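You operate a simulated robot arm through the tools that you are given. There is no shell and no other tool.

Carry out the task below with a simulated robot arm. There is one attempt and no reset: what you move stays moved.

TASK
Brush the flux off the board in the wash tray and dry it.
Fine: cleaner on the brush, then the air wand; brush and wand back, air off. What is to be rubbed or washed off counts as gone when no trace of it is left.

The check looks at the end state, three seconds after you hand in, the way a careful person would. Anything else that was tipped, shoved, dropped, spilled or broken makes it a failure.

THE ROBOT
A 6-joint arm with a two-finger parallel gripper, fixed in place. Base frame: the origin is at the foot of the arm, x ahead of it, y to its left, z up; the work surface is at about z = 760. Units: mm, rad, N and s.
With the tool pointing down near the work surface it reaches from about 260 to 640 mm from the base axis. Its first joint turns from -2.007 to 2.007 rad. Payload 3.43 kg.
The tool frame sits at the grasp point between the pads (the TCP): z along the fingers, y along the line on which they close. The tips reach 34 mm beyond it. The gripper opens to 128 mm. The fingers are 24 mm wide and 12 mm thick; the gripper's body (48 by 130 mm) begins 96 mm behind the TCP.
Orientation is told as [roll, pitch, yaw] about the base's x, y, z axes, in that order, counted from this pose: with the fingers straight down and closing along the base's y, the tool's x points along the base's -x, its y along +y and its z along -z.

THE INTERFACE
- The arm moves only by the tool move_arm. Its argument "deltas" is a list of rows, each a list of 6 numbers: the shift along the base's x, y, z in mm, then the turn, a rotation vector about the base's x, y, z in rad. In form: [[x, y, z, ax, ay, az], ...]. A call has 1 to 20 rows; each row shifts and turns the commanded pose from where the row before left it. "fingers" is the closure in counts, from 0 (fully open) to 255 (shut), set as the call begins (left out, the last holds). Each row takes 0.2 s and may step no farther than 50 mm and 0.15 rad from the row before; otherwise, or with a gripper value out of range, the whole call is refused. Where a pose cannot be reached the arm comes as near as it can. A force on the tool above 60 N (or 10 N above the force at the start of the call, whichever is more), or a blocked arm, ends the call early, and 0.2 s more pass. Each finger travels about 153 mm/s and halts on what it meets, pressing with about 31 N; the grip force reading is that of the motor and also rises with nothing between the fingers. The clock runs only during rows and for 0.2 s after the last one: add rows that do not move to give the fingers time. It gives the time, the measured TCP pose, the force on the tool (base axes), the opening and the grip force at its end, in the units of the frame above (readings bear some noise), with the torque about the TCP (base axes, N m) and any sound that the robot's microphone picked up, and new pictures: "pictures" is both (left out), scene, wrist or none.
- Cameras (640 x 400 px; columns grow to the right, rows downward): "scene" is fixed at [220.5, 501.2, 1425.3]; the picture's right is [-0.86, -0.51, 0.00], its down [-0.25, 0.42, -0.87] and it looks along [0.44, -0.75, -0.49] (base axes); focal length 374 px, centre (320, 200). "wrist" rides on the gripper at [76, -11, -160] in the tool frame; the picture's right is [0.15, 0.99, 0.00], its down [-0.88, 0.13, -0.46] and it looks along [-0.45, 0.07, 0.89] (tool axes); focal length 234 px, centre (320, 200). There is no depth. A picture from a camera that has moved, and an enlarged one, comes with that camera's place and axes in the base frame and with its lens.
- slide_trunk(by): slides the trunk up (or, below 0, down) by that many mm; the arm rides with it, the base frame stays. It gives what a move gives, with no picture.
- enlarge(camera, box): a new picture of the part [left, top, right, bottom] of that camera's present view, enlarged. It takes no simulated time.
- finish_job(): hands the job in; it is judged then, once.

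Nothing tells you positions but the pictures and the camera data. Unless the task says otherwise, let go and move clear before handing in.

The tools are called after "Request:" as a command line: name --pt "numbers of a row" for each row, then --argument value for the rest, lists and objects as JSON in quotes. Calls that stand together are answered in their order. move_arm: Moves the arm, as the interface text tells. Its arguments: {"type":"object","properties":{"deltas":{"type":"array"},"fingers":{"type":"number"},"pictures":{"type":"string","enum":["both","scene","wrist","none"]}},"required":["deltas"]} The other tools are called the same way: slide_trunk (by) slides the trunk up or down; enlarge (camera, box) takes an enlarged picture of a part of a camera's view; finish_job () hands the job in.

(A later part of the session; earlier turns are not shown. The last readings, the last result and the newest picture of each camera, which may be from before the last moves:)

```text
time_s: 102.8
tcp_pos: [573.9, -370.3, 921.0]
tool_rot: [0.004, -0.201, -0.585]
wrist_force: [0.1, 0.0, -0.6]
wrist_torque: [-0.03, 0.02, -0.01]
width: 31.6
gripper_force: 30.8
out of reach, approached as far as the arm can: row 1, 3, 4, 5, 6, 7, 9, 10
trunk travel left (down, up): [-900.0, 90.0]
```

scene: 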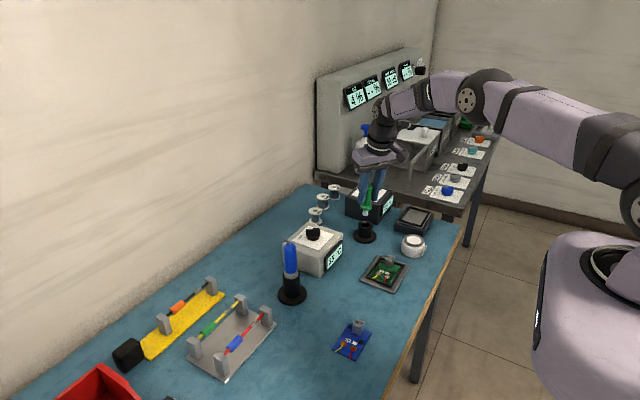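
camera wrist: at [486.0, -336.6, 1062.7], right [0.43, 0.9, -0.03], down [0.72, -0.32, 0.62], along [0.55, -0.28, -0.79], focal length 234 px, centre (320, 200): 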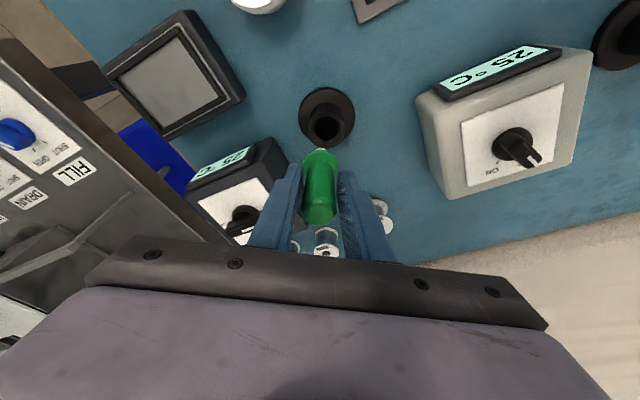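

The elbow is back on the normal side. I'll take a fresh look at where the tip stands relative to the mouth.

Request:
move_arm --pt "-3 -5 0 0 0 0" --pt "0 0 0 0 0 0"

Request:
enlarge --camera "scene" --box '[330, 170, 410, 250]'

Request:
enlarge --camera "wrist" --box '[260, 80, 390, 210]'

```text
time_s: 103.4
tcp_pos: [570.9, -376.0, 919.1]
tool_rot: [0.003, -0.198, -0.584]
wrist_force: [-0.6, 0.4, -0.3]
wrist_torque: [0.0, 0.04, 0.03]
width: 31.6
gripper_force: 30.9
trunk travel left (down, up): [-900.0, 90.0]
camera wrist: at [475.6, -327.4, 1061.6], right [0.43, 0.9, -0.03], down [0.72, -0.32, 0.62], along [0.55, -0.28, -0.78], focal length 234 px, centre (320, 200)
```

scene: 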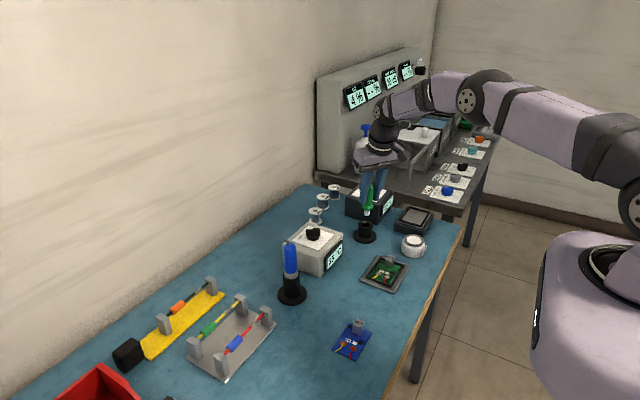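
wrist: 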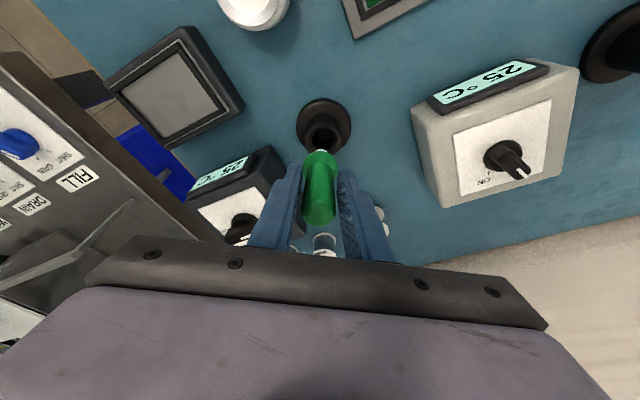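

```text
5.00 times, centred on (370, 210) of scene
camera zoom: at [220.5, 501.2, 1425.3], right [-0.86, -0.51, 0.0], down [-0.25, 0.42, -0.87], along [0.44, -0.75, -0.49], focal length 1869 px, centre (70, 150)
```

zoom: 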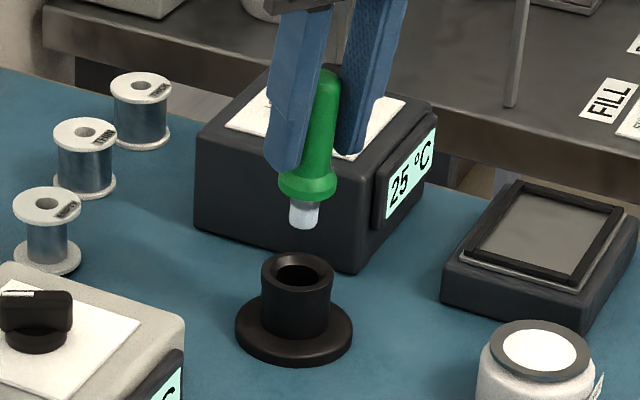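

```text
3.08 times, centred on (325, 145) of wrist
camera zoom: at [475.6, -327.4, 1061.6], right [0.43, 0.9, -0.03], down [0.72, -0.32, 0.62], along [0.55, -0.28, -0.78], focal length 720 px, centre (305, 369)
```

zoom: 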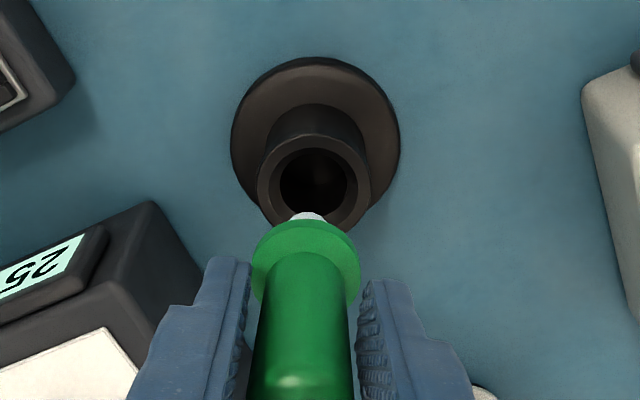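

Tip and mouth are within about 2 mm of each other. I'll lower into the mouth in steps, watching the force.

Request:
move_arm --pt "1 0 -15 0 0 0" --pt "0 0 -15 0 0 0" --pt "0 0 -12 0 0 0" --pictures "none"

Request:
enlarge --camera "scene" --box '[340, 190, 400, 250]'

Request:
enlarge --camera "wrist" --box '[270, 90, 380, 200]'

```text
time_s: 104.2
tcp_pos: [571.9, -375.1, 876.1]
tool_rot: [0.002, -0.2, -0.584]
wrist_force: [-0.2, 0.1, -0.4]
wrist_torque: [0.03, 0.02, -0.02]
width: 31.5
gripper_force: 31.3
trunk travel left (down, up): [-900.0, 90.0]
```

```text
6.67 times, centred on (370, 220) of scene
camera zoom: at [220.5, 501.2, 1425.3], right [-0.86, -0.51, 0.0], down [-0.25, 0.42, -0.87], along [0.44, -0.75, -0.49], focal length 2492 px, centre (-13, 67)
```

zoom: 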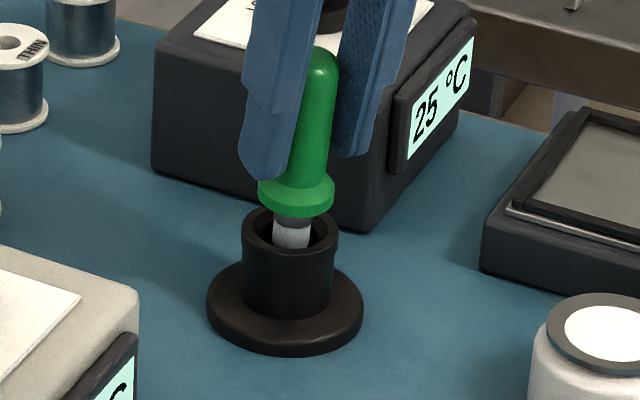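

```text
3.64 times, centred on (325, 145) of wrist
camera zoom: at [476.1, -327.0, 1019.1], right [0.43, 0.9, -0.03], down [0.72, -0.32, 0.62], along [0.55, -0.28, -0.78], focal length 852 px, centre (302, 400)
```

zoom: 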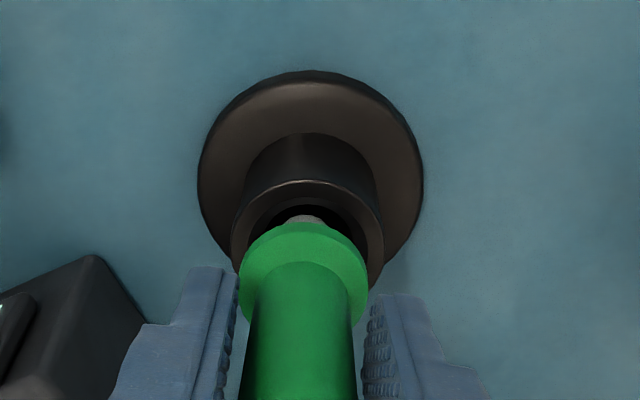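

The tip has entered the mouth freely. I'll continue down.

Request:
move_arm --pt "0 0 -6 0 0 0" --pt "0 0 -5 0 0 0" --pictures "none"

Request:
enlarge --camera "scene" --box '[340, 190, 400, 250]'

```text
time_s: 104.8
tcp_pos: [572.0, -375.9, 866.5]
tool_rot: [0.0, -0.198, -0.584]
wrist_force: [-0.5, -0.2, -0.5]
wrist_torque: [0.02, 0.02, -0.01]
width: 31.1
gripper_force: 30.8
trunk travel left (down, up): [-900.0, 90.0]
```

```text
6.67 times, centred on (370, 220) of scene
camera zoom: at [220.5, 501.2, 1425.3], right [-0.86, -0.51, 0.0], down [-0.25, 0.42, -0.87], along [0.44, -0.75, -0.49], focal length 2492 px, centre (-13, 67)
```

zoom: 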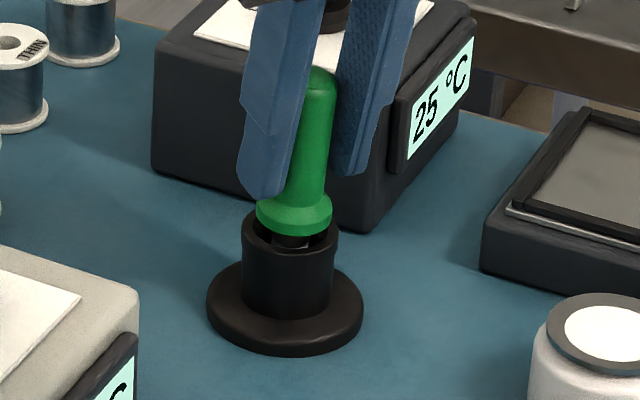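

Request:
move_arm --pt "0 0 -4 0 0 0" --pt "0 0 -3 0 0 0" --pictures "none"

Request:
enlarge --camera "scene" --box '[340, 190, 400, 250]'

```text
time_s: 105.4
tcp_pos: [572.1, -377.1, 860.5]
tool_rot: [0.003, -0.201, -0.584]
wrist_force: [0.7, -0.6, 2.2]
wrist_torque: [0.03, 0.04, -0.02]
width: 31.4
gripper_force: 31.3
trunk travel left (down, up): [-900.0, 90.0]
```

```text
6.67 times, centred on (370, 220) of scene
camera zoom: at [220.5, 501.2, 1425.3], right [-0.86, -0.51, 0.0], down [-0.25, 0.42, -0.87], along [0.44, -0.75, -0.49], focal length 2492 px, centre (-13, 67)
```

zoom: 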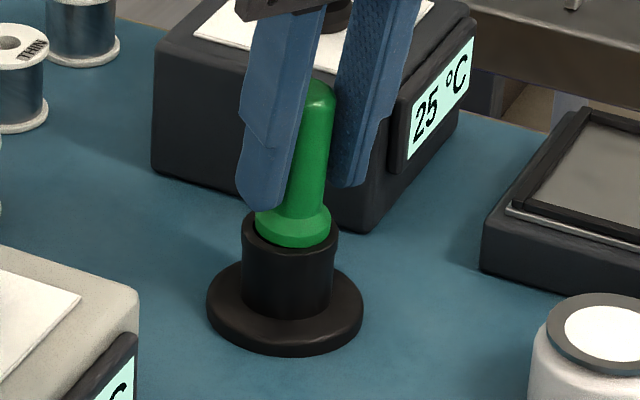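

Request:
move_arm --pt "0 0 -2 0 0 0" --pt "0 0 -2 0 0 0" --pictures "none"

Request:
enlarge --camera "scene" --box '[340, 190, 400, 250]'

Request:
enlarge --camera "wrist" --box '[270, 90, 380, 200]'

```text
time_s: 106.0
tcp_pos: [570.8, -376.3, 860.4]
tool_rot: [0.002, -0.207, -0.585]
wrist_force: [-1.6, 2.0, 19.7]
wrist_torque: [0.11, 0.25, 0.0]
width: 31.3
gripper_force: 30.4
trunk travel left (down, up): [-900.0, 90.0]
```

```text
6.67 times, centred on (370, 220) of scene
camera zoom: at [220.5, 501.2, 1425.3], right [-0.86, -0.51, 0.0], down [-0.25, 0.42, -0.87], along [0.44, -0.75, -0.49], focal length 2492 px, centre (-13, 67)
```

zoom: 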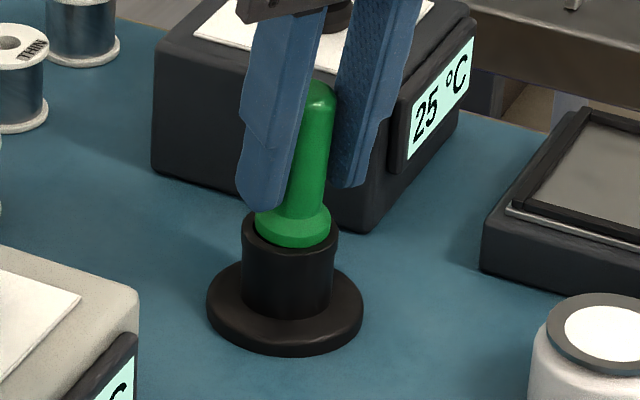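

```text
3.64 times, centred on (325, 145) of wrist
camera zoom: at [475.7, -326.9, 1001.3], right [0.43, 0.9, -0.03], down [0.71, -0.32, 0.63], along [0.56, -0.29, -0.78], focal length 852 px, centre (302, 400)
```

zoom: 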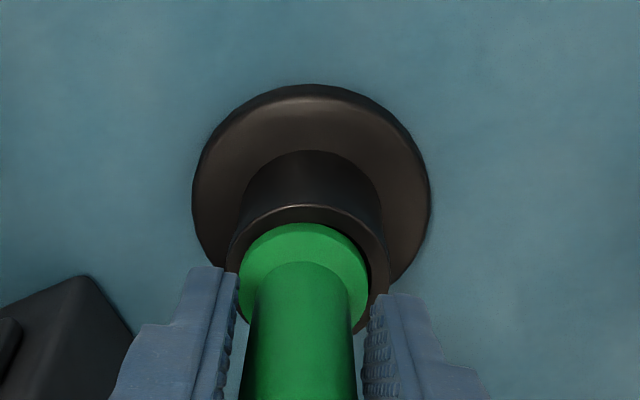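

The collar is on the rim with some force. I'll ease off the pressure and open the fingers gently to let it settle.

Request:
move_arm --pt "0 0 3 0 0 0" --pt "0 0 0.5 0 0 0" --pictures "none"

Request:
move_arm --pt "0 0 0 0 0 0" --pt "0 0 0 0 0 0" --pt "0 0 0 0 0 0" --fingers 150

Request:
enlarge --camera "scene" --box '[340, 190, 400, 250]'

Request:
enlarge --camera "wrist" --box '[270, 90, 380, 200]'

```text
time_s: 106.6
tcp_pos: [570.6, -376.1, 859.3]
tool_rot: [0.002, -0.203, -0.584]
wrist_force: [2.5, -2.9, 14.2]
wrist_torque: [-0.1, -0.01, 0.0]
width: 31.3
gripper_force: 30.9
trunk travel left (down, up): [-900.0, 90.0]
```

```text
time_s: 107.4
tcp_pos: [572.9, -377.3, 858.5]
tool_rot: [0.002, -0.198, -0.583]
wrist_force: [-0.2, 0.2, -0.4]
wrist_torque: [0.02, -0.02, -0.03]
width: 52.6
gripper_force: 0.0
trunk travel left (down, up): [-900.0, 90.0]
camera wrist: at [476.8, -327.2, 1000.7], right [0.43, 0.9, -0.03], down [0.72, -0.32, 0.62], along [0.55, -0.28, -0.78], focal length 234 px, centre (320, 200)
```

scene: 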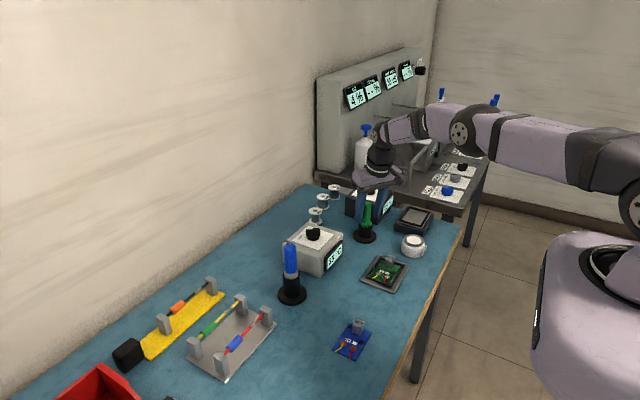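
wrist: 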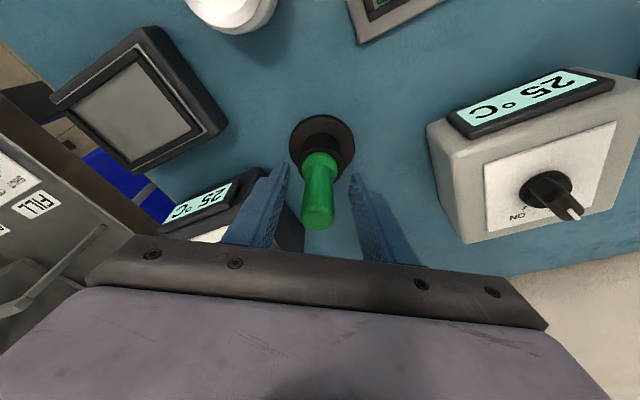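

```text
6.67 times, centred on (370, 220) of scene
camera zoom: at [220.5, 501.2, 1425.3], right [-0.86, -0.51, 0.0], down [-0.25, 0.42, -0.87], along [0.44, -0.75, -0.49], focal length 2492 px, centre (-13, 67)
```

zoom: 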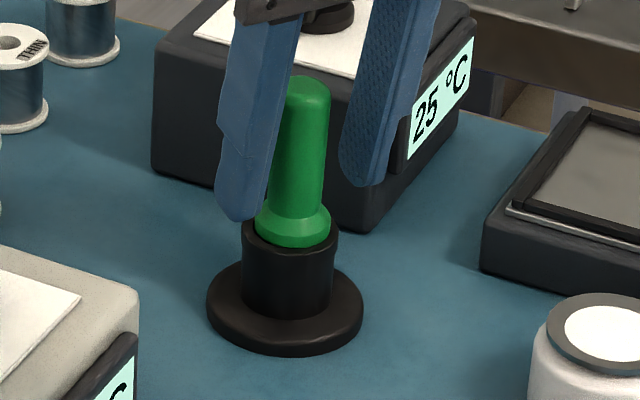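

```text
3.64 times, centred on (325, 145) of wrist
camera zoom: at [476.8, -327.2, 1000.7], right [0.43, 0.9, -0.03], down [0.72, -0.32, 0.62], along [0.55, -0.28, -0.78], focal length 852 px, centre (302, 400)
```

zoom: 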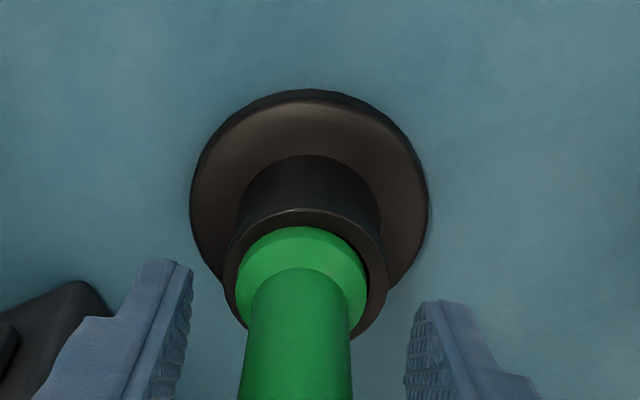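

The brush stands upright in its holder again. I'll rise clear, then go and look closely at the two small lever plates and other items near y ≈ 440, which may be valves, to find the air wand and its control.

Request:
move_arm --pt "0 0 30 0 0 0" --pt "0 0 40 0 0 0" --pt "-5 3 40 0 0 0" --pt "-30 20 20 0 0 0" --pt "-35 30 0 0 0 0.08" --pt "-35 30 0 0 0 0.08" --fingers 0

Request:
enlarge --camera "scene" --box '[280, 180, 440, 310]'

```text
time_s: 108.8
tcp_pos: [466.6, -293.7, 987.4]
tool_rot: [0.002, -0.202, -0.425]
wrist_force: [-1.1, -0.3, 0.3]
wrist_torque: [0.01, -0.06, 0.0]
width: 128.2
gripper_force: 0.1
trunk travel left (down, up): [-900.0, 90.0]
camera wrist: at [364.4, -260.1, 1129.5], right [0.28, 0.96, -0.03], down [0.76, -0.2, 0.62], along [0.59, -0.19, -0.78], focal length 234 px, centre (320, 200)
```

scene: 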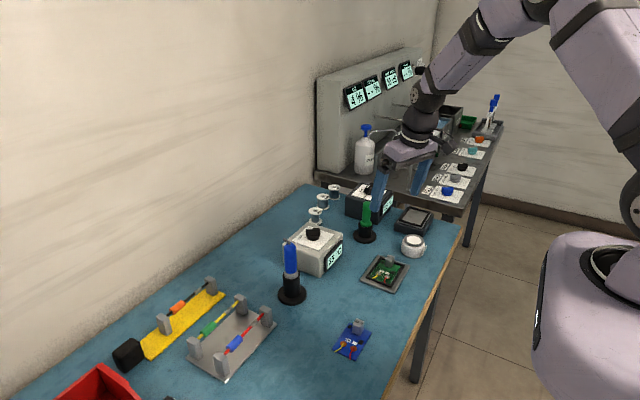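
wrist: 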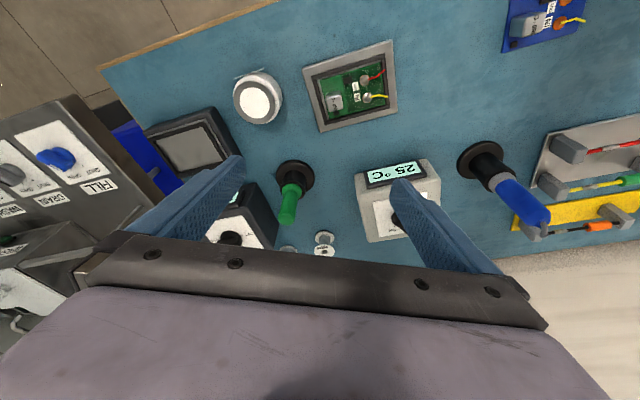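

```text
3.08 times, centred on (360, 245) of scene
camera zoom: at [220.5, 501.2, 1425.3], right [-0.86, -0.51, 0.0], down [-0.25, 0.42, -0.87], along [0.44, -0.75, -0.49], focal length 1150 px, centre (197, 62)
```

zoom: 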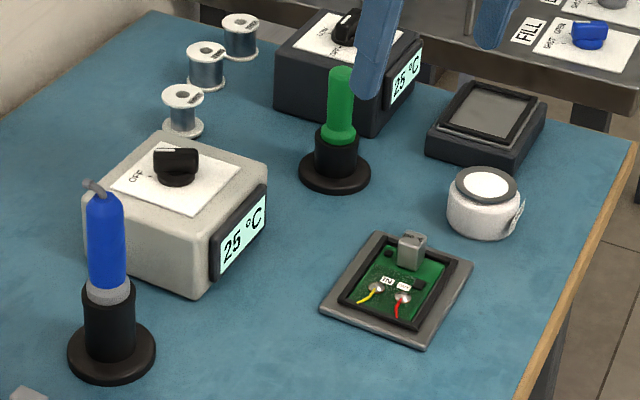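

Request:
move_arm --pt "0 44 0 0 0 0.05" --pt "0 44 0 0 0 0.05" --pt "0 44 0 0 0 0.05" --pt "0 44 0 0 0 0.05" --pt "0 44 0 0 0 0.05" --pt "0 44 0 0 0 0.05" --pt "0 44 0 0 0 0.05" --pt "-10 44 0 0 0 0.05" --pt "-20 44 0 0 0 0.05" --pt "-20 44 -5 0 0 0.05" --pt "-20 44 -5 0 0 0.05" --pt "-20 44 -5 0 0 0.05" --pt "-20 44 -5 0 0 0.05" --pt "-20 44 -5 0 0 0.05" --pictures "wrist"

Request:
enlarge --camera "wrist" --box '[240, 80, 420, 230]'

```text
time_s: 111.8
tcp_pos: [337.4, 325.3, 961.5]
tool_rot: [0.001, -0.199, 0.272]
wrist_force: [0.4, -0.3, -0.2]
wrist_torque: [-0.04, -0.05, -0.04]
width: 128.1
gripper_force: 0.1
trunk travel left (down, up): [-900.0, 90.0]
camera wrist: at [237.5, 285.0, 1103.8], right [-0.41, 0.91, -0.03], down [0.71, 0.33, 0.62], along [0.58, 0.23, -0.78], focal length 234 px, centre (320, 200)
```

wrist: 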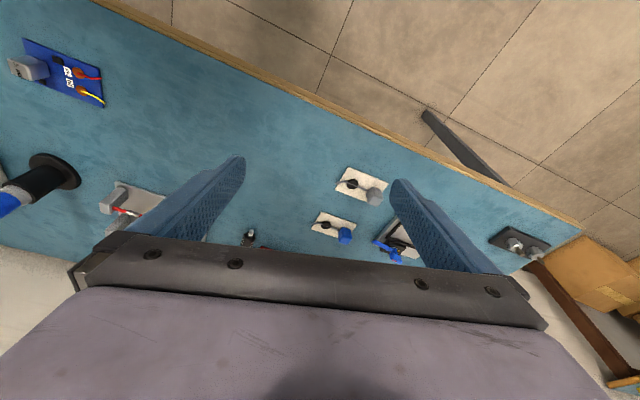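

```text
2.67 times, centred on (330, 155) of wrist
camera zoom: at [237.5, 285.0, 1103.8], right [-0.41, 0.91, -0.03], down [0.71, 0.33, 0.62], along [0.58, 0.23, -0.78], focal length 624 px, centre (293, 320)
```

zoom: 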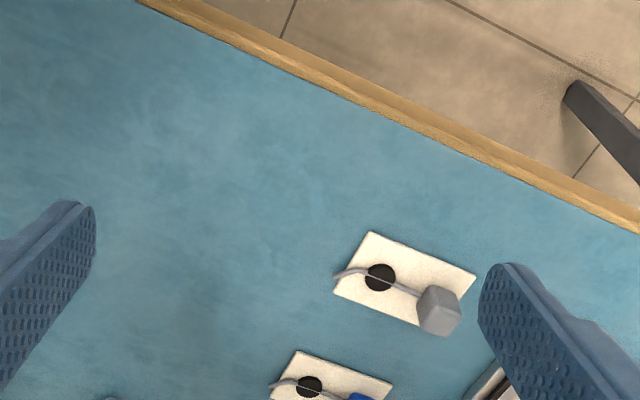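

Request:
enlarge --camera "wrist" --box '[325, 155, 395, 245]'

Request:
enlarge --camera "wrist" --box '[330, 160, 390, 210]'

Request:
enlarge --camera "wrist" --box '[360, 200, 440, 265]'

```text
4.44 times, centred on (360, 200) of wrist
camera zoom: at [237.5, 285.0, 1103.8], right [-0.41, 0.91, -0.03], down [0.71, 0.33, 0.62], along [0.58, 0.23, -0.78], focal length 1041 px, centre (142, 200)
```

zoom: 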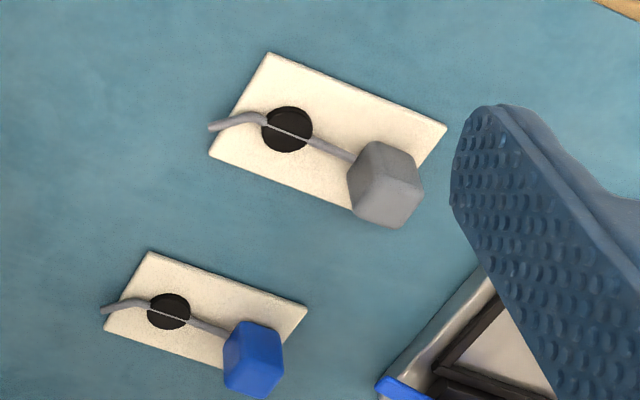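

```text
8.00 times, centred on (360, 185) of wrist
camera zoom: at [237.5, 285.0, 1103.8], right [-0.41, 0.91, -0.03], down [0.71, 0.33, 0.62], along [0.58, 0.23, -0.78], focal length 1873 px, centre (0, 320)
```

zoom: 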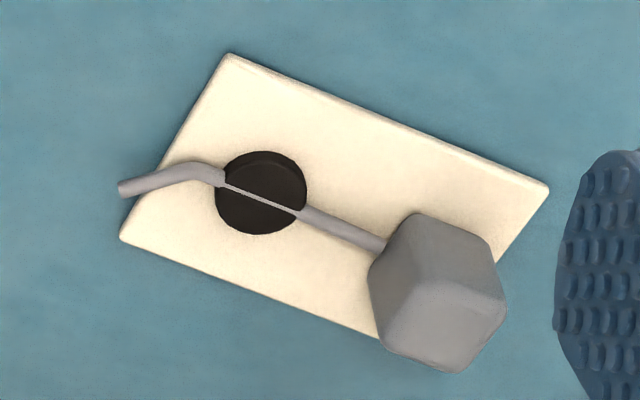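

```text
6.15 times, centred on (400, 232) of wrist
camera zoom: at [237.5, 285.0, 1103.8], right [-0.41, 0.91, -0.03], down [0.71, 0.33, 0.62], along [0.58, 0.23, -0.78], focal length 1441 px, centre (-172, 0)
```

zoom: 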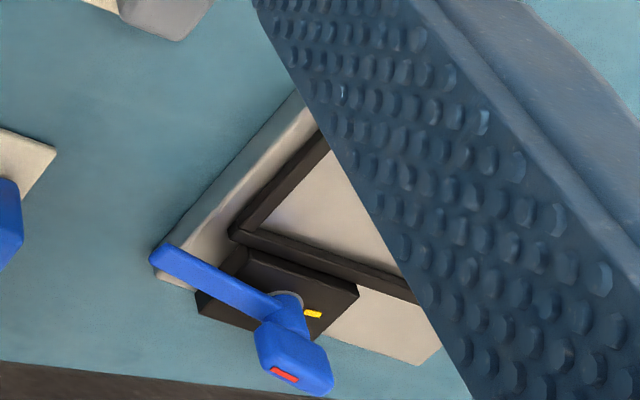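

Those plates only carry a wire set in a black blob, so they aren't valves. I'll turn towards the white handle and the black stand for a clear view of both.

Request:
move_arm --pt "0 26 10 0 0 0.136" --pt "0 26 10 0 0 0.136" --pt "0 26 10 0 0 0.136" --pt "0 26 10 0 0 0.136" --pt "0 26 10 0 0 0.136" --pt "-5 0 5 0.109 -0.077 0" --pt "-5 0 5 0.109 -0.077 0" --pt "-5 0 5 0.109 -0.077 0" --pictures "wrist"

Request:
enlarge --camera "wrist" --box '[230, 40, 410, 230]'

```text
time_s: 113.6
tcp_pos: [327.8, 453.1, 1027.0]
tool_rot: [-0.008, -0.56, 0.954]
wrist_force: [-1.3, 1.0, -0.3]
wrist_torque: [-0.01, 0.0, 0.0]
width: 127.9
gripper_force: 0.0
out of reach, approached as far as the arm can: row 8
trunk travel left (down, up): [-900.0, 90.0]
camera wrist: at [248.3, 324.8, 1122.8], right [-0.88, 0.48, -0.09], down [0.18, 0.49, 0.85], along [0.45, 0.73, -0.52], focal length 234 px, centre (320, 200)
```

wrist: 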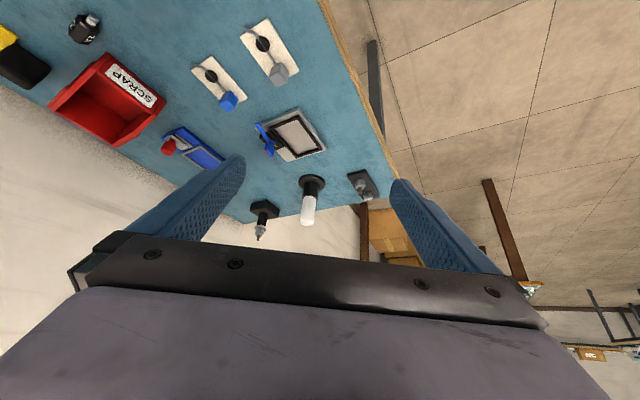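

```text
2.11 times, centred on (320, 135) of wrist
camera zoom: at [248.3, 324.8, 1122.8], right [-0.88, 0.48, -0.09], down [0.18, 0.49, 0.85], along [0.45, 0.73, -0.52], focal length 493 px, centre (320, 337)
```

zoom: 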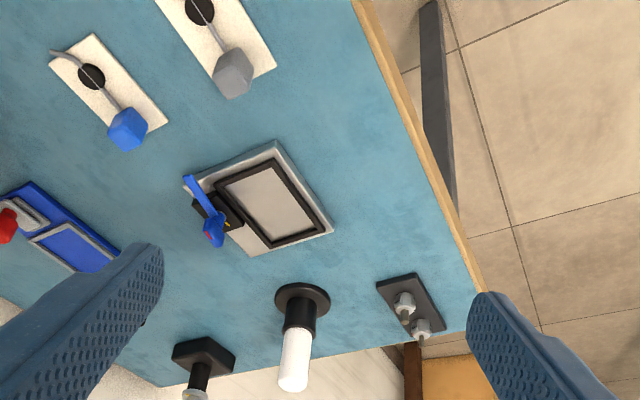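

Request:
enlarge --camera "wrist" --box '[240, 170, 390, 250]'

Request:
enlarge --camera "wrist" --box '[250, 110, 330, 165]'

Request:
enlarge --camera "wrist" --box '[150, 110, 240, 180]'

```text
4.27 times, centred on (315, 210) of wrist
camera zoom: at [248.3, 324.8, 1122.8], right [-0.88, 0.48, -0.09], down [0.18, 0.49, 0.85], along [0.45, 0.73, -0.52], focal length 999 px, centre (341, 157)
```

zoom: 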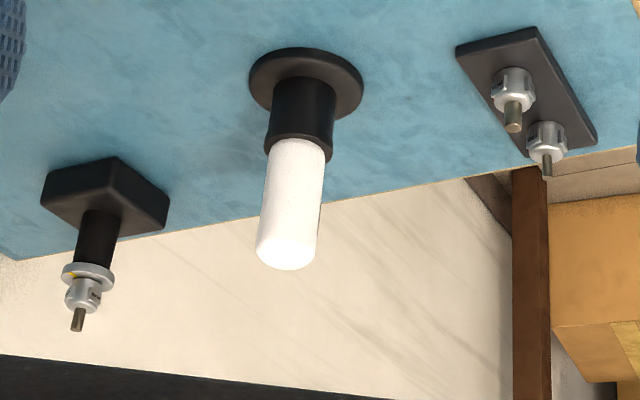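

```text
7.27 times, centred on (290, 138) of wrist
camera zoom: at [248.3, 324.8, 1122.8], right [-0.88, 0.48, -0.09], down [0.18, 0.49, 0.85], along [0.45, 0.73, -0.52], focal length 1703 px, centre (538, 654)
```

zoom: 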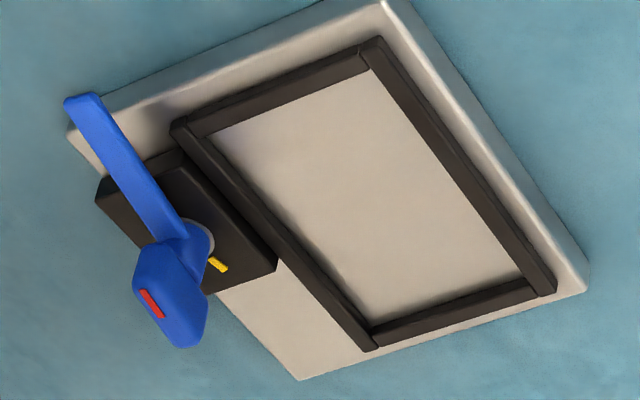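

```text
5.71 times, centred on (195, 145) of wrist
camera zoom: at [248.3, 324.8, 1122.8], right [-0.88, 0.48, -0.09], down [0.18, 0.49, 0.85], along [0.45, 0.73, -0.52], focal length 1338 px, centre (1034, 514)
```

zoom: 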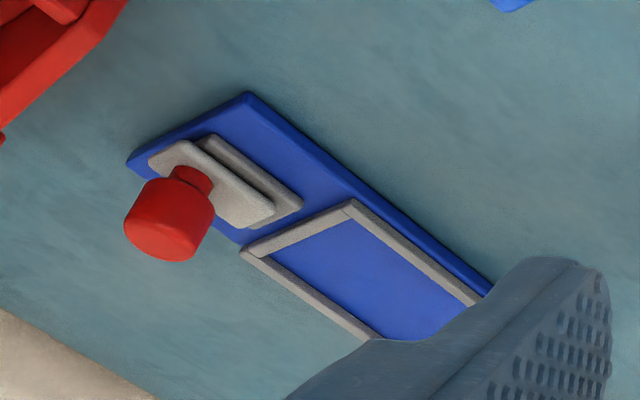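

One base holds a tool tip with two spares beside it, so that is a tip-changing set. The only other handle in reach is the blue one with a hose stub. I'll go over it and lift it out to see its working end, as I did with the brush.

Request:
move_arm --pt "12 -42 0 -0.0843 0.0597 0" --pt "12 -42 0 -0.0843 0.0597 0" --pt "12 -42 0 -0.0843 0.0597 0" --pt "14 -42 0 0 0 -0.131" --pt "16 -42 0 0 0 -0.131" --pt "18 -42 0 0 0 -0.131" --pt "20 -42 0 0 0 -0.131" --pt "20 -42 0 0 0 -0.131" --pt "20 -42 0 0 0 -0.131" --pt "20 -42 0 0 0 -0.131" --pt "20 -42 0 0 0 -0.128" --pt "20 -42 0 0 0 0" --fingers 60

Request:
enlarge --camera "wrist" --box '[240, 60, 400, 240]'

```text
time_s: 116.2
tcp_pos: [534.0, -53.3, 1025.8]
tool_rot: [0.004, -0.291, -0.093]
wrist_force: [0.8, -0.4, 0.0]
wrist_torque: [0.05, 0.01, 0.01]
width: 97.9
gripper_force: 0.0
trunk travel left (down, up): [-900.0, 90.0]
camera wrist: at [414.4, -53.5, 1157.9], right [-0.05, 1.0, -0.04], down [0.72, 0.06, 0.69], along [0.69, 0.01, -0.72], focal length 234 px, centre (320, 200)
```

scene: 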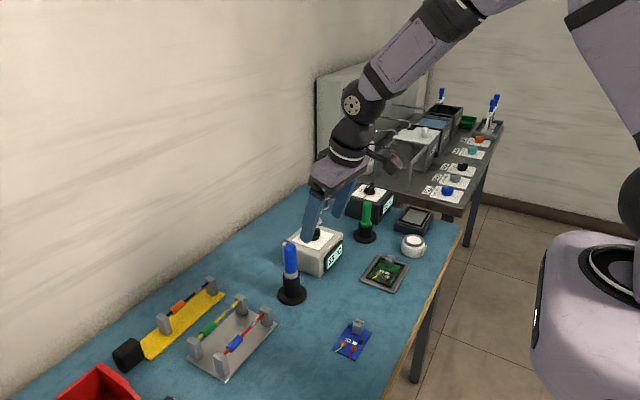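
wrist: 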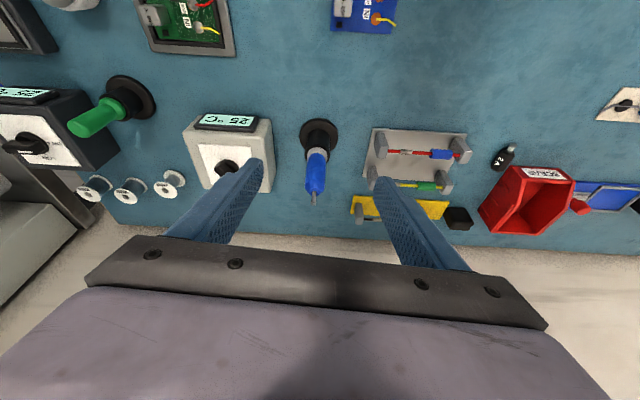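

```text
2.22 times, centred on (320, 150) of wrist
camera zoom: at [414.4, -53.5, 1157.9], right [-0.05, 1.0, -0.04], down [0.72, 0.06, 0.69], along [0.69, 0.01, -0.72], focal length 520 px, centre (320, 311)
```

zoom: 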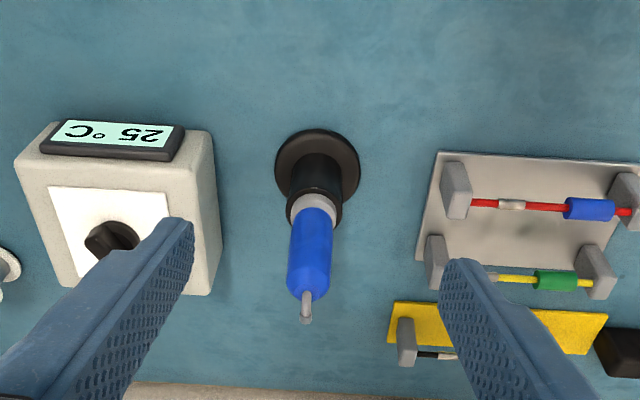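

The blue handle's axis is near (626, -58) with its top at about z = 922. I'll narrow the fingers, move over it and come partway down to check.

Request:
move_arm --pt "31 -1.5 -10 0 0 0" --pt "31 -1.5 -10 0 0 0" --pt "30 -1.7 -15 0 0 0" --pt "0 0 -25 0 0 0" --pt "0 0 -25 0 0 0" --fingers 116

Request:
enlarge --camera "wrist" --box '[230, 60, 410, 240]'

Request:
enlarge --camera "scene" --box '[250, 190, 350, 310]'

```text
time_s: 117.4
tcp_pos: [625.8, -57.6, 941.8]
tool_rot: [0.003, -0.288, -0.092]
wrist_force: [0.6, 0.1, 0.1]
wrist_torque: [0.01, -0.01, 0.0]
width: 69.7
gripper_force: 0.2
trunk travel left (down, up): [-900.0, 90.0]
camera wrist: at [506.0, -58.3, 1074.2], right [-0.05, 1.0, -0.04], down [0.72, 0.06, 0.69], along [0.69, 0.01, -0.72], focal length 234 px, centre (320, 200)
```

scene: 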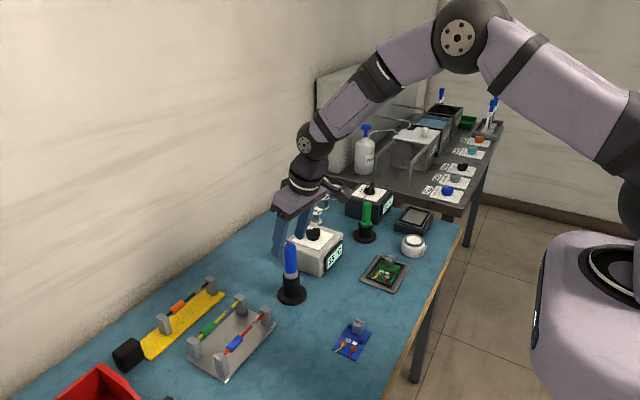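
wrist: 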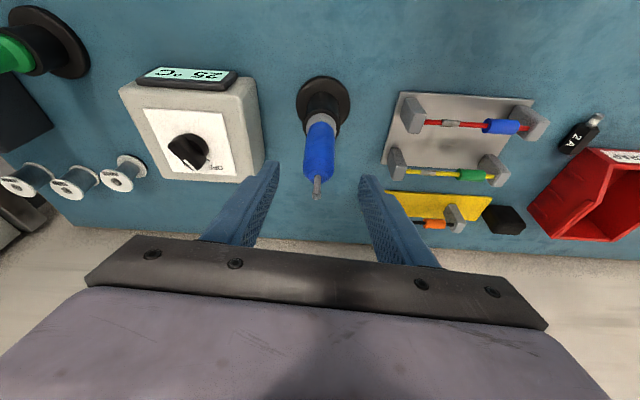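

```text
2.22 times, centred on (320, 150) of wrist
camera zoom: at [506.0, -58.3, 1074.2], right [-0.05, 1.0, -0.04], down [0.72, 0.06, 0.69], along [0.69, 0.01, -0.72], focal length 520 px, centre (320, 311)
```

zoom: 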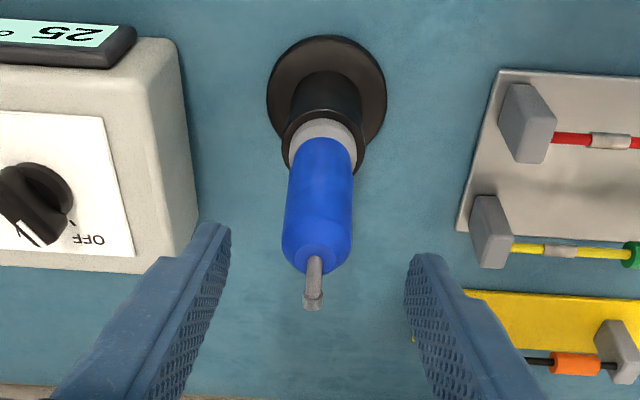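

```text
3.33 times, centred on (300, 250) of scene
camera zoom: at [220.5, 501.2, 1425.3], right [-0.86, -0.51, 0.0], down [-0.25, 0.42, -0.87], along [0.44, -0.75, -0.49], focal length 1246 px, centre (387, 33)
```

zoom: 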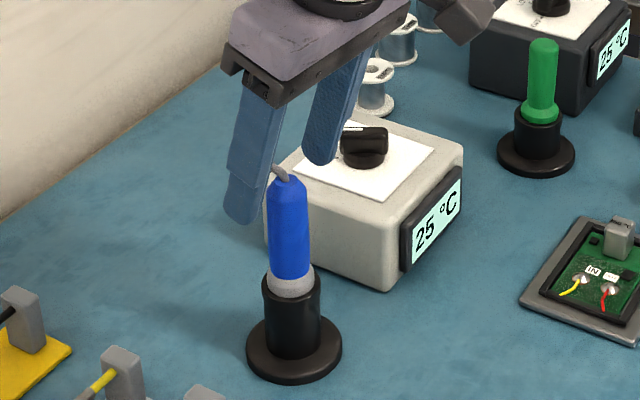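

Well centred. I'll go down around the blue body and close.

Request:
move_arm --pt "0 -1 -20 0 0 0" --pt "0 0 -20 0 0 0" --pt "0 0 -18 0 0 0" --pt "0 0 0 0 0 0" --pictures "none"

Request:
enlarge --camera "scene" --box '[250, 200, 340, 310]'

Request:
enlarge --camera "wrist" --box '[230, 60, 410, 240]'

```text
time_s: 118.4
tcp_pos: [623.0, -56.6, 885.5]
tool_rot: [0.004, -0.292, -0.093]
wrist_force: [0.3, 0.1, 0.4]
wrist_torque: [-0.02, 0.0, 0.0]
width: 70.1
gripper_force: 0.0
trunk travel left (down, up): [-900.0, 90.0]
```

```text
3.64 times, centred on (295, 255) of scene
camera zoom: at [220.5, 501.2, 1425.3], right [-0.86, -0.51, 0.0], down [-0.25, 0.42, -0.87], along [0.44, -0.75, -0.49], focal length 1359 px, centre (411, 0)
```

zoom: 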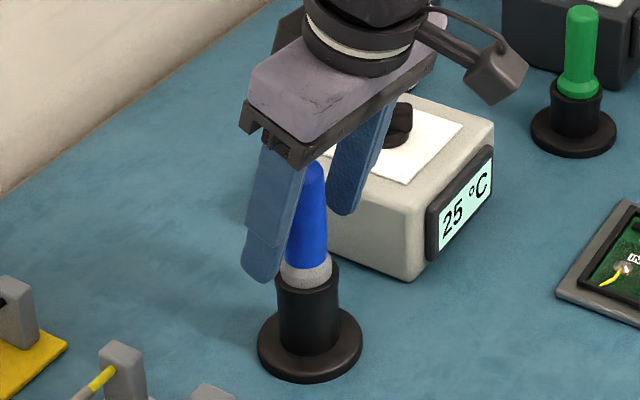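

```text
2.22 times, centred on (320, 150) of wrist
camera zoom: at [504.0, -58.1, 1017.1], right [-0.05, 1.0, -0.04], down [0.72, 0.06, 0.69], along [0.69, 0.01, -0.72], focal length 520 px, centre (320, 311)
```

zoom: 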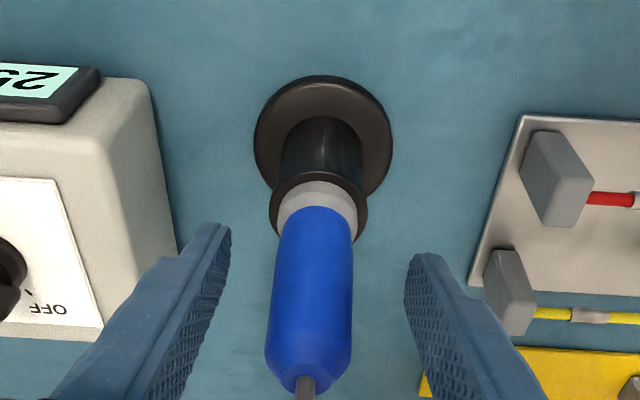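

Request:
move_arm --pt "0 0 0 0 0 0" --pt "0 0 0 0 0 0" --pt "0 0 0 0 0 0" --fingers 255 --pictures "none"

Request:
enlarge --camera "scene" --box '[250, 200, 340, 310]'

```text
time_s: 119.2
tcp_pos: [623.4, -56.4, 885.3]
tool_rot: [0.004, -0.291, -0.094]
wrist_force: [-0.2, -0.6, -0.5]
wrist_torque: [0.02, 0.03, 0.02]
width: 28.3
gripper_force: 30.9
trunk travel left (down, up): [-900.0, 90.0]
```

```text
3.64 times, centred on (295, 255) of scene
camera zoom: at [220.5, 501.2, 1425.3], right [-0.86, -0.51, 0.0], down [-0.25, 0.42, -0.87], along [0.44, -0.75, -0.49], focal length 1359 px, centre (411, 0)
```

zoom: 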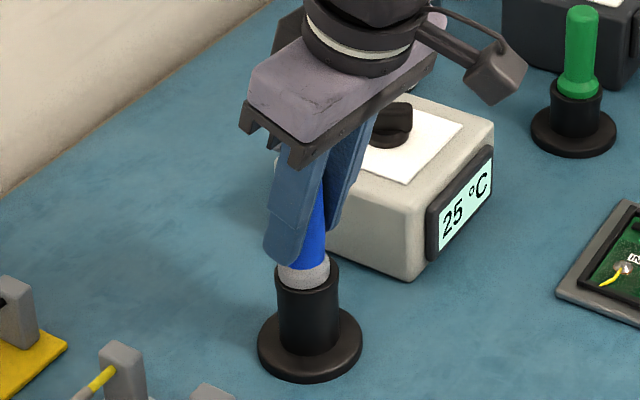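

Held at 28 mm. I'll lift straight up and look at its lower end.

Request:
move_arm --pt "0 0 10 0 0 0" --pt "0 0 20 0 0 0" --pt "0 0 25 0 0 0" --pt "0 0 30 0 0 0" --pt "0 0 30 0 0 0"

Request:
enlarge --camera "scene" --box '[250, 170, 350, 310]'

Request:
enlarge --camera "wrist" --box '[230, 60, 410, 240]'

```text
time_s: 120.4
tcp_pos: [622.2, -57.6, 1001.7]
tool_rot: [0.005, -0.29, -0.092]
wrist_force: [0.0, 0.7, -0.3]
wrist_torque: [0.02, 0.01, -0.01]
width: 28.4
gripper_force: 30.8
trunk travel left (down, up): [-900.0, 90.0]
camera wrist: at [503.3, -58.2, 1132.8], right [-0.05, 1.0, -0.04], down [0.72, 0.06, 0.69], along [0.69, 0.01, -0.72], focal length 234 px, centre (320, 200)
```

scene: 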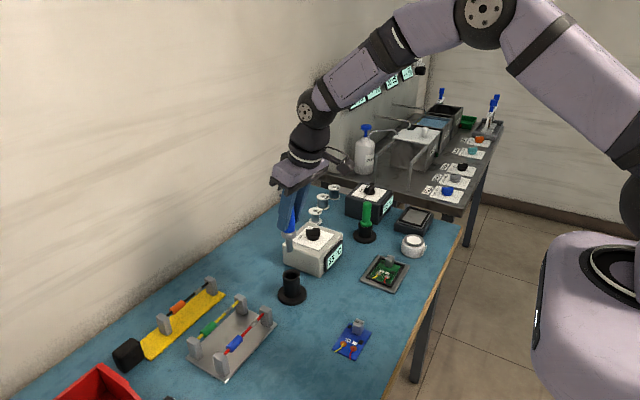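
wrist: 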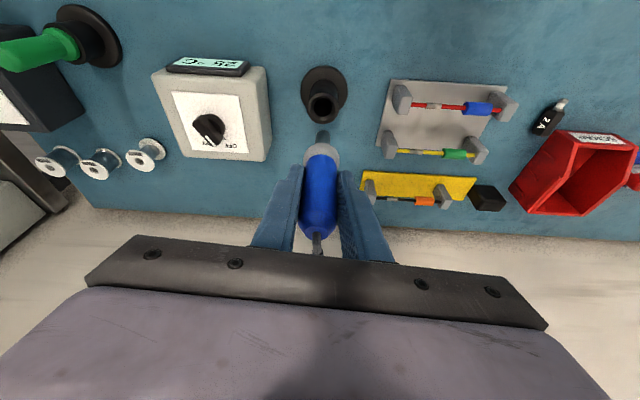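

```text
2.86 times, centred on (300, 240) of scene
camera zoom: at [220.5, 501.2, 1425.3], right [-0.86, -0.51, 0.0], down [-0.25, 0.42, -0.87], along [0.44, -0.75, -0.49], focal length 1068 px, centre (377, 86)
```

zoom: 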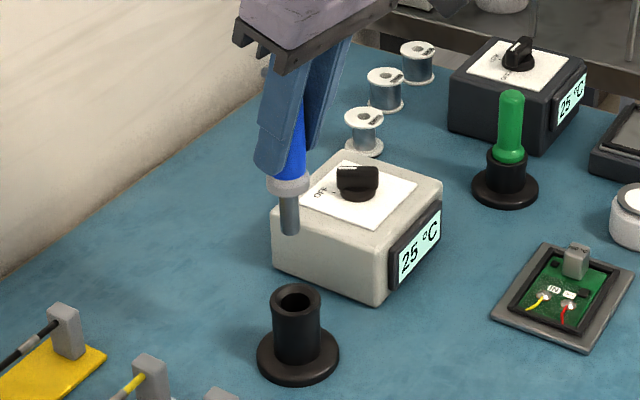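

```text
2.22 times, centred on (320, 150) of wrist
camera zoom: at [503.3, -58.2, 1132.8], right [-0.05, 1.0, -0.04], down [0.72, 0.06, 0.69], along [0.69, 0.01, -0.72], focal length 520 px, centre (320, 311)
```

zoom: 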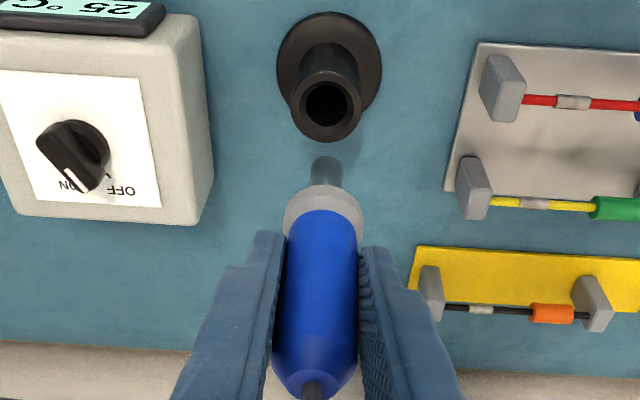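

The lower end is a plain grey tube, which looks like an air nozzle rather than an iron's tip. I'll zoom in to be sure.

Request:
enlarge --camera "scene" --box '[280, 215, 310, 255]'

Request:
enlarge --camera "scene" --box '[290, 215, 350, 275]'

Request:
enlarge --camera "wrist" --box '[155, 55, 275, 165]'

```text
10.00 times, centred on (295, 235) of scene
camera zoom: at [220.5, 501.2, 1425.3], right [-0.86, -0.51, 0.0], down [-0.25, 0.42, -0.87], along [0.44, -0.75, -0.49], focal length 3738 px, centre (570, -150)
```

zoom: 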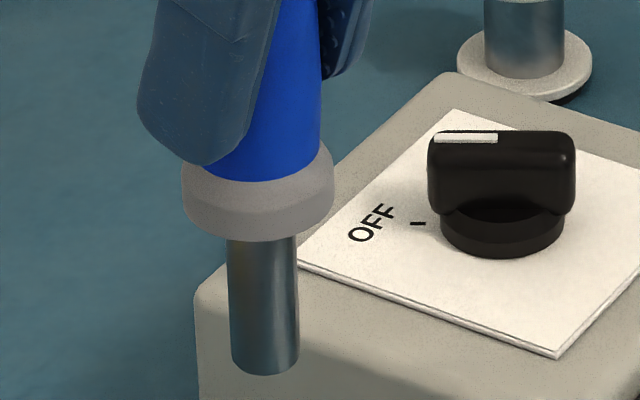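

```text
6.67 times, centred on (320, 245) of scene
camera zoom: at [220.5, 501.2, 1425.3], right [-0.86, -0.51, 0.0], down [-0.25, 0.42, -0.87], along [0.44, -0.75, -0.49], focal length 2492 px, centre (320, -100)
```

zoom: 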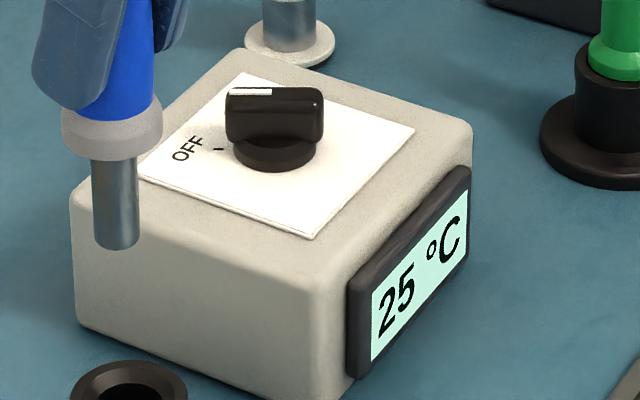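

```text
3.64 times, centred on (215, 110) of wrist
camera zoom: at [503.3, -58.2, 1132.8], right [-0.05, 1.0, -0.04], down [0.72, 0.06, 0.69], along [0.69, 0.01, -0.72], focal length 852 px, centre (702, 527)
```

zoom: 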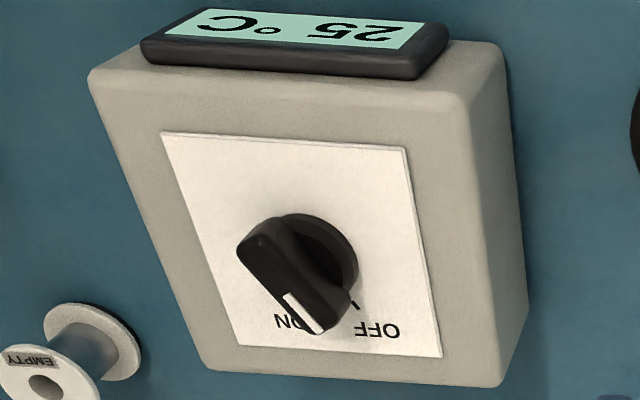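

It's an open air nozzle fed by the OFF/ON box, so the blue tool is the air wand. The knob has to be turned on first, so I'll set the wand straight back in its stand.

Request:
move_arm --pt "0 0 -30 0 0 0" --pt "0 0 -30 0 0 0" --pt "0 0 -25 0 0 0" --pictures "none"

Request:
enlarge --camera "scene" --box '[250, 200, 340, 310]'

Request:
enlarge --camera "wrist" --box '[270, 70, 380, 200]'

```text
time_s: 121.2
tcp_pos: [625.8, -58.4, 912.9]
tool_rot: [0.004, -0.291, -0.092]
wrist_force: [0.3, -0.4, -1.2]
wrist_torque: [-0.02, 0.0, 0.02]
width: 28.0
gripper_force: 30.7
trunk travel left (down, up): [-900.0, 90.0]
```

```text
3.64 times, centred on (295, 255) of scene
camera zoom: at [220.5, 501.2, 1425.3], right [-0.86, -0.51, 0.0], down [-0.25, 0.42, -0.87], along [0.44, -0.75, -0.49], focal length 1359 px, centre (411, 0)
```

zoom: 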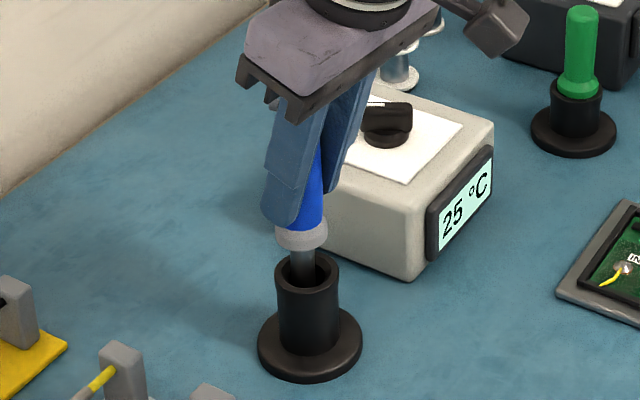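

```text
3.08 times, centred on (325, 135) of wrist
camera zoom: at [505.6, -59.9, 1045.9], right [-0.05, 1.0, -0.04], down [0.72, 0.06, 0.69], along [0.69, 0.01, -0.72], focal length 720 px, centre (305, 400)
```

zoom: 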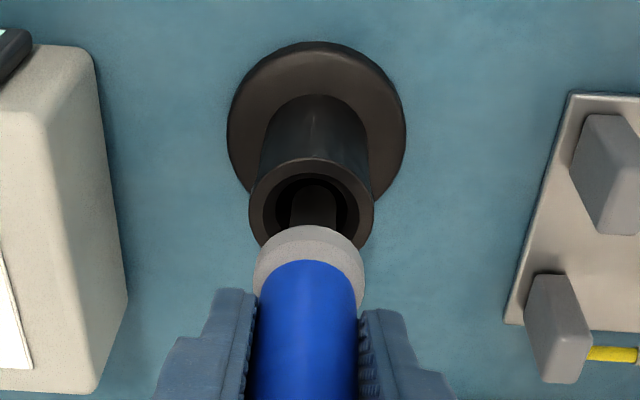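

The nozzle is entering the stand cleanly. I'll lower the rest of the way and feel for the seat.

Request:
move_arm --pt "0 0 -15 0 0 0" --pt "0 0 -8 0 0 0" --pt "0 0 -4 0 0 0" --pictures "none"

Request:
enlarge --camera "scene" --box '[250, 200, 340, 310]'

```text
time_s: 122.0
tcp_pos: [624.4, -58.2, 887.0]
tool_rot: [0.003, -0.29, -0.093]
wrist_force: [-1.0, 0.4, -1.4]
wrist_torque: [-0.02, 0.03, 0.0]
width: 28.1
gripper_force: 31.0
trunk travel left (down, up): [-900.0, 90.0]
```

```text
3.64 times, centred on (295, 255) of scene
camera zoom: at [220.5, 501.2, 1425.3], right [-0.86, -0.51, 0.0], down [-0.25, 0.42, -0.87], along [0.44, -0.75, -0.49], focal length 1359 px, centre (411, 0)
```

zoom: 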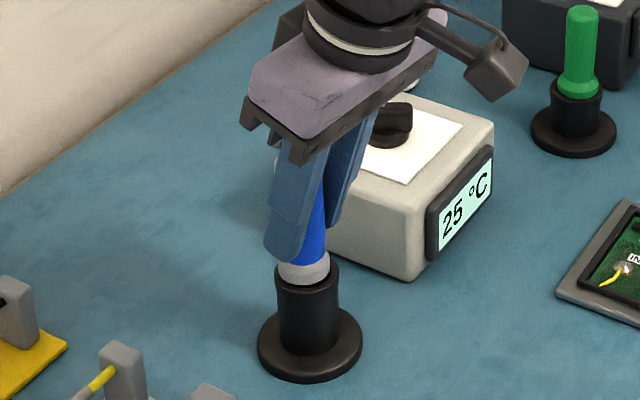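

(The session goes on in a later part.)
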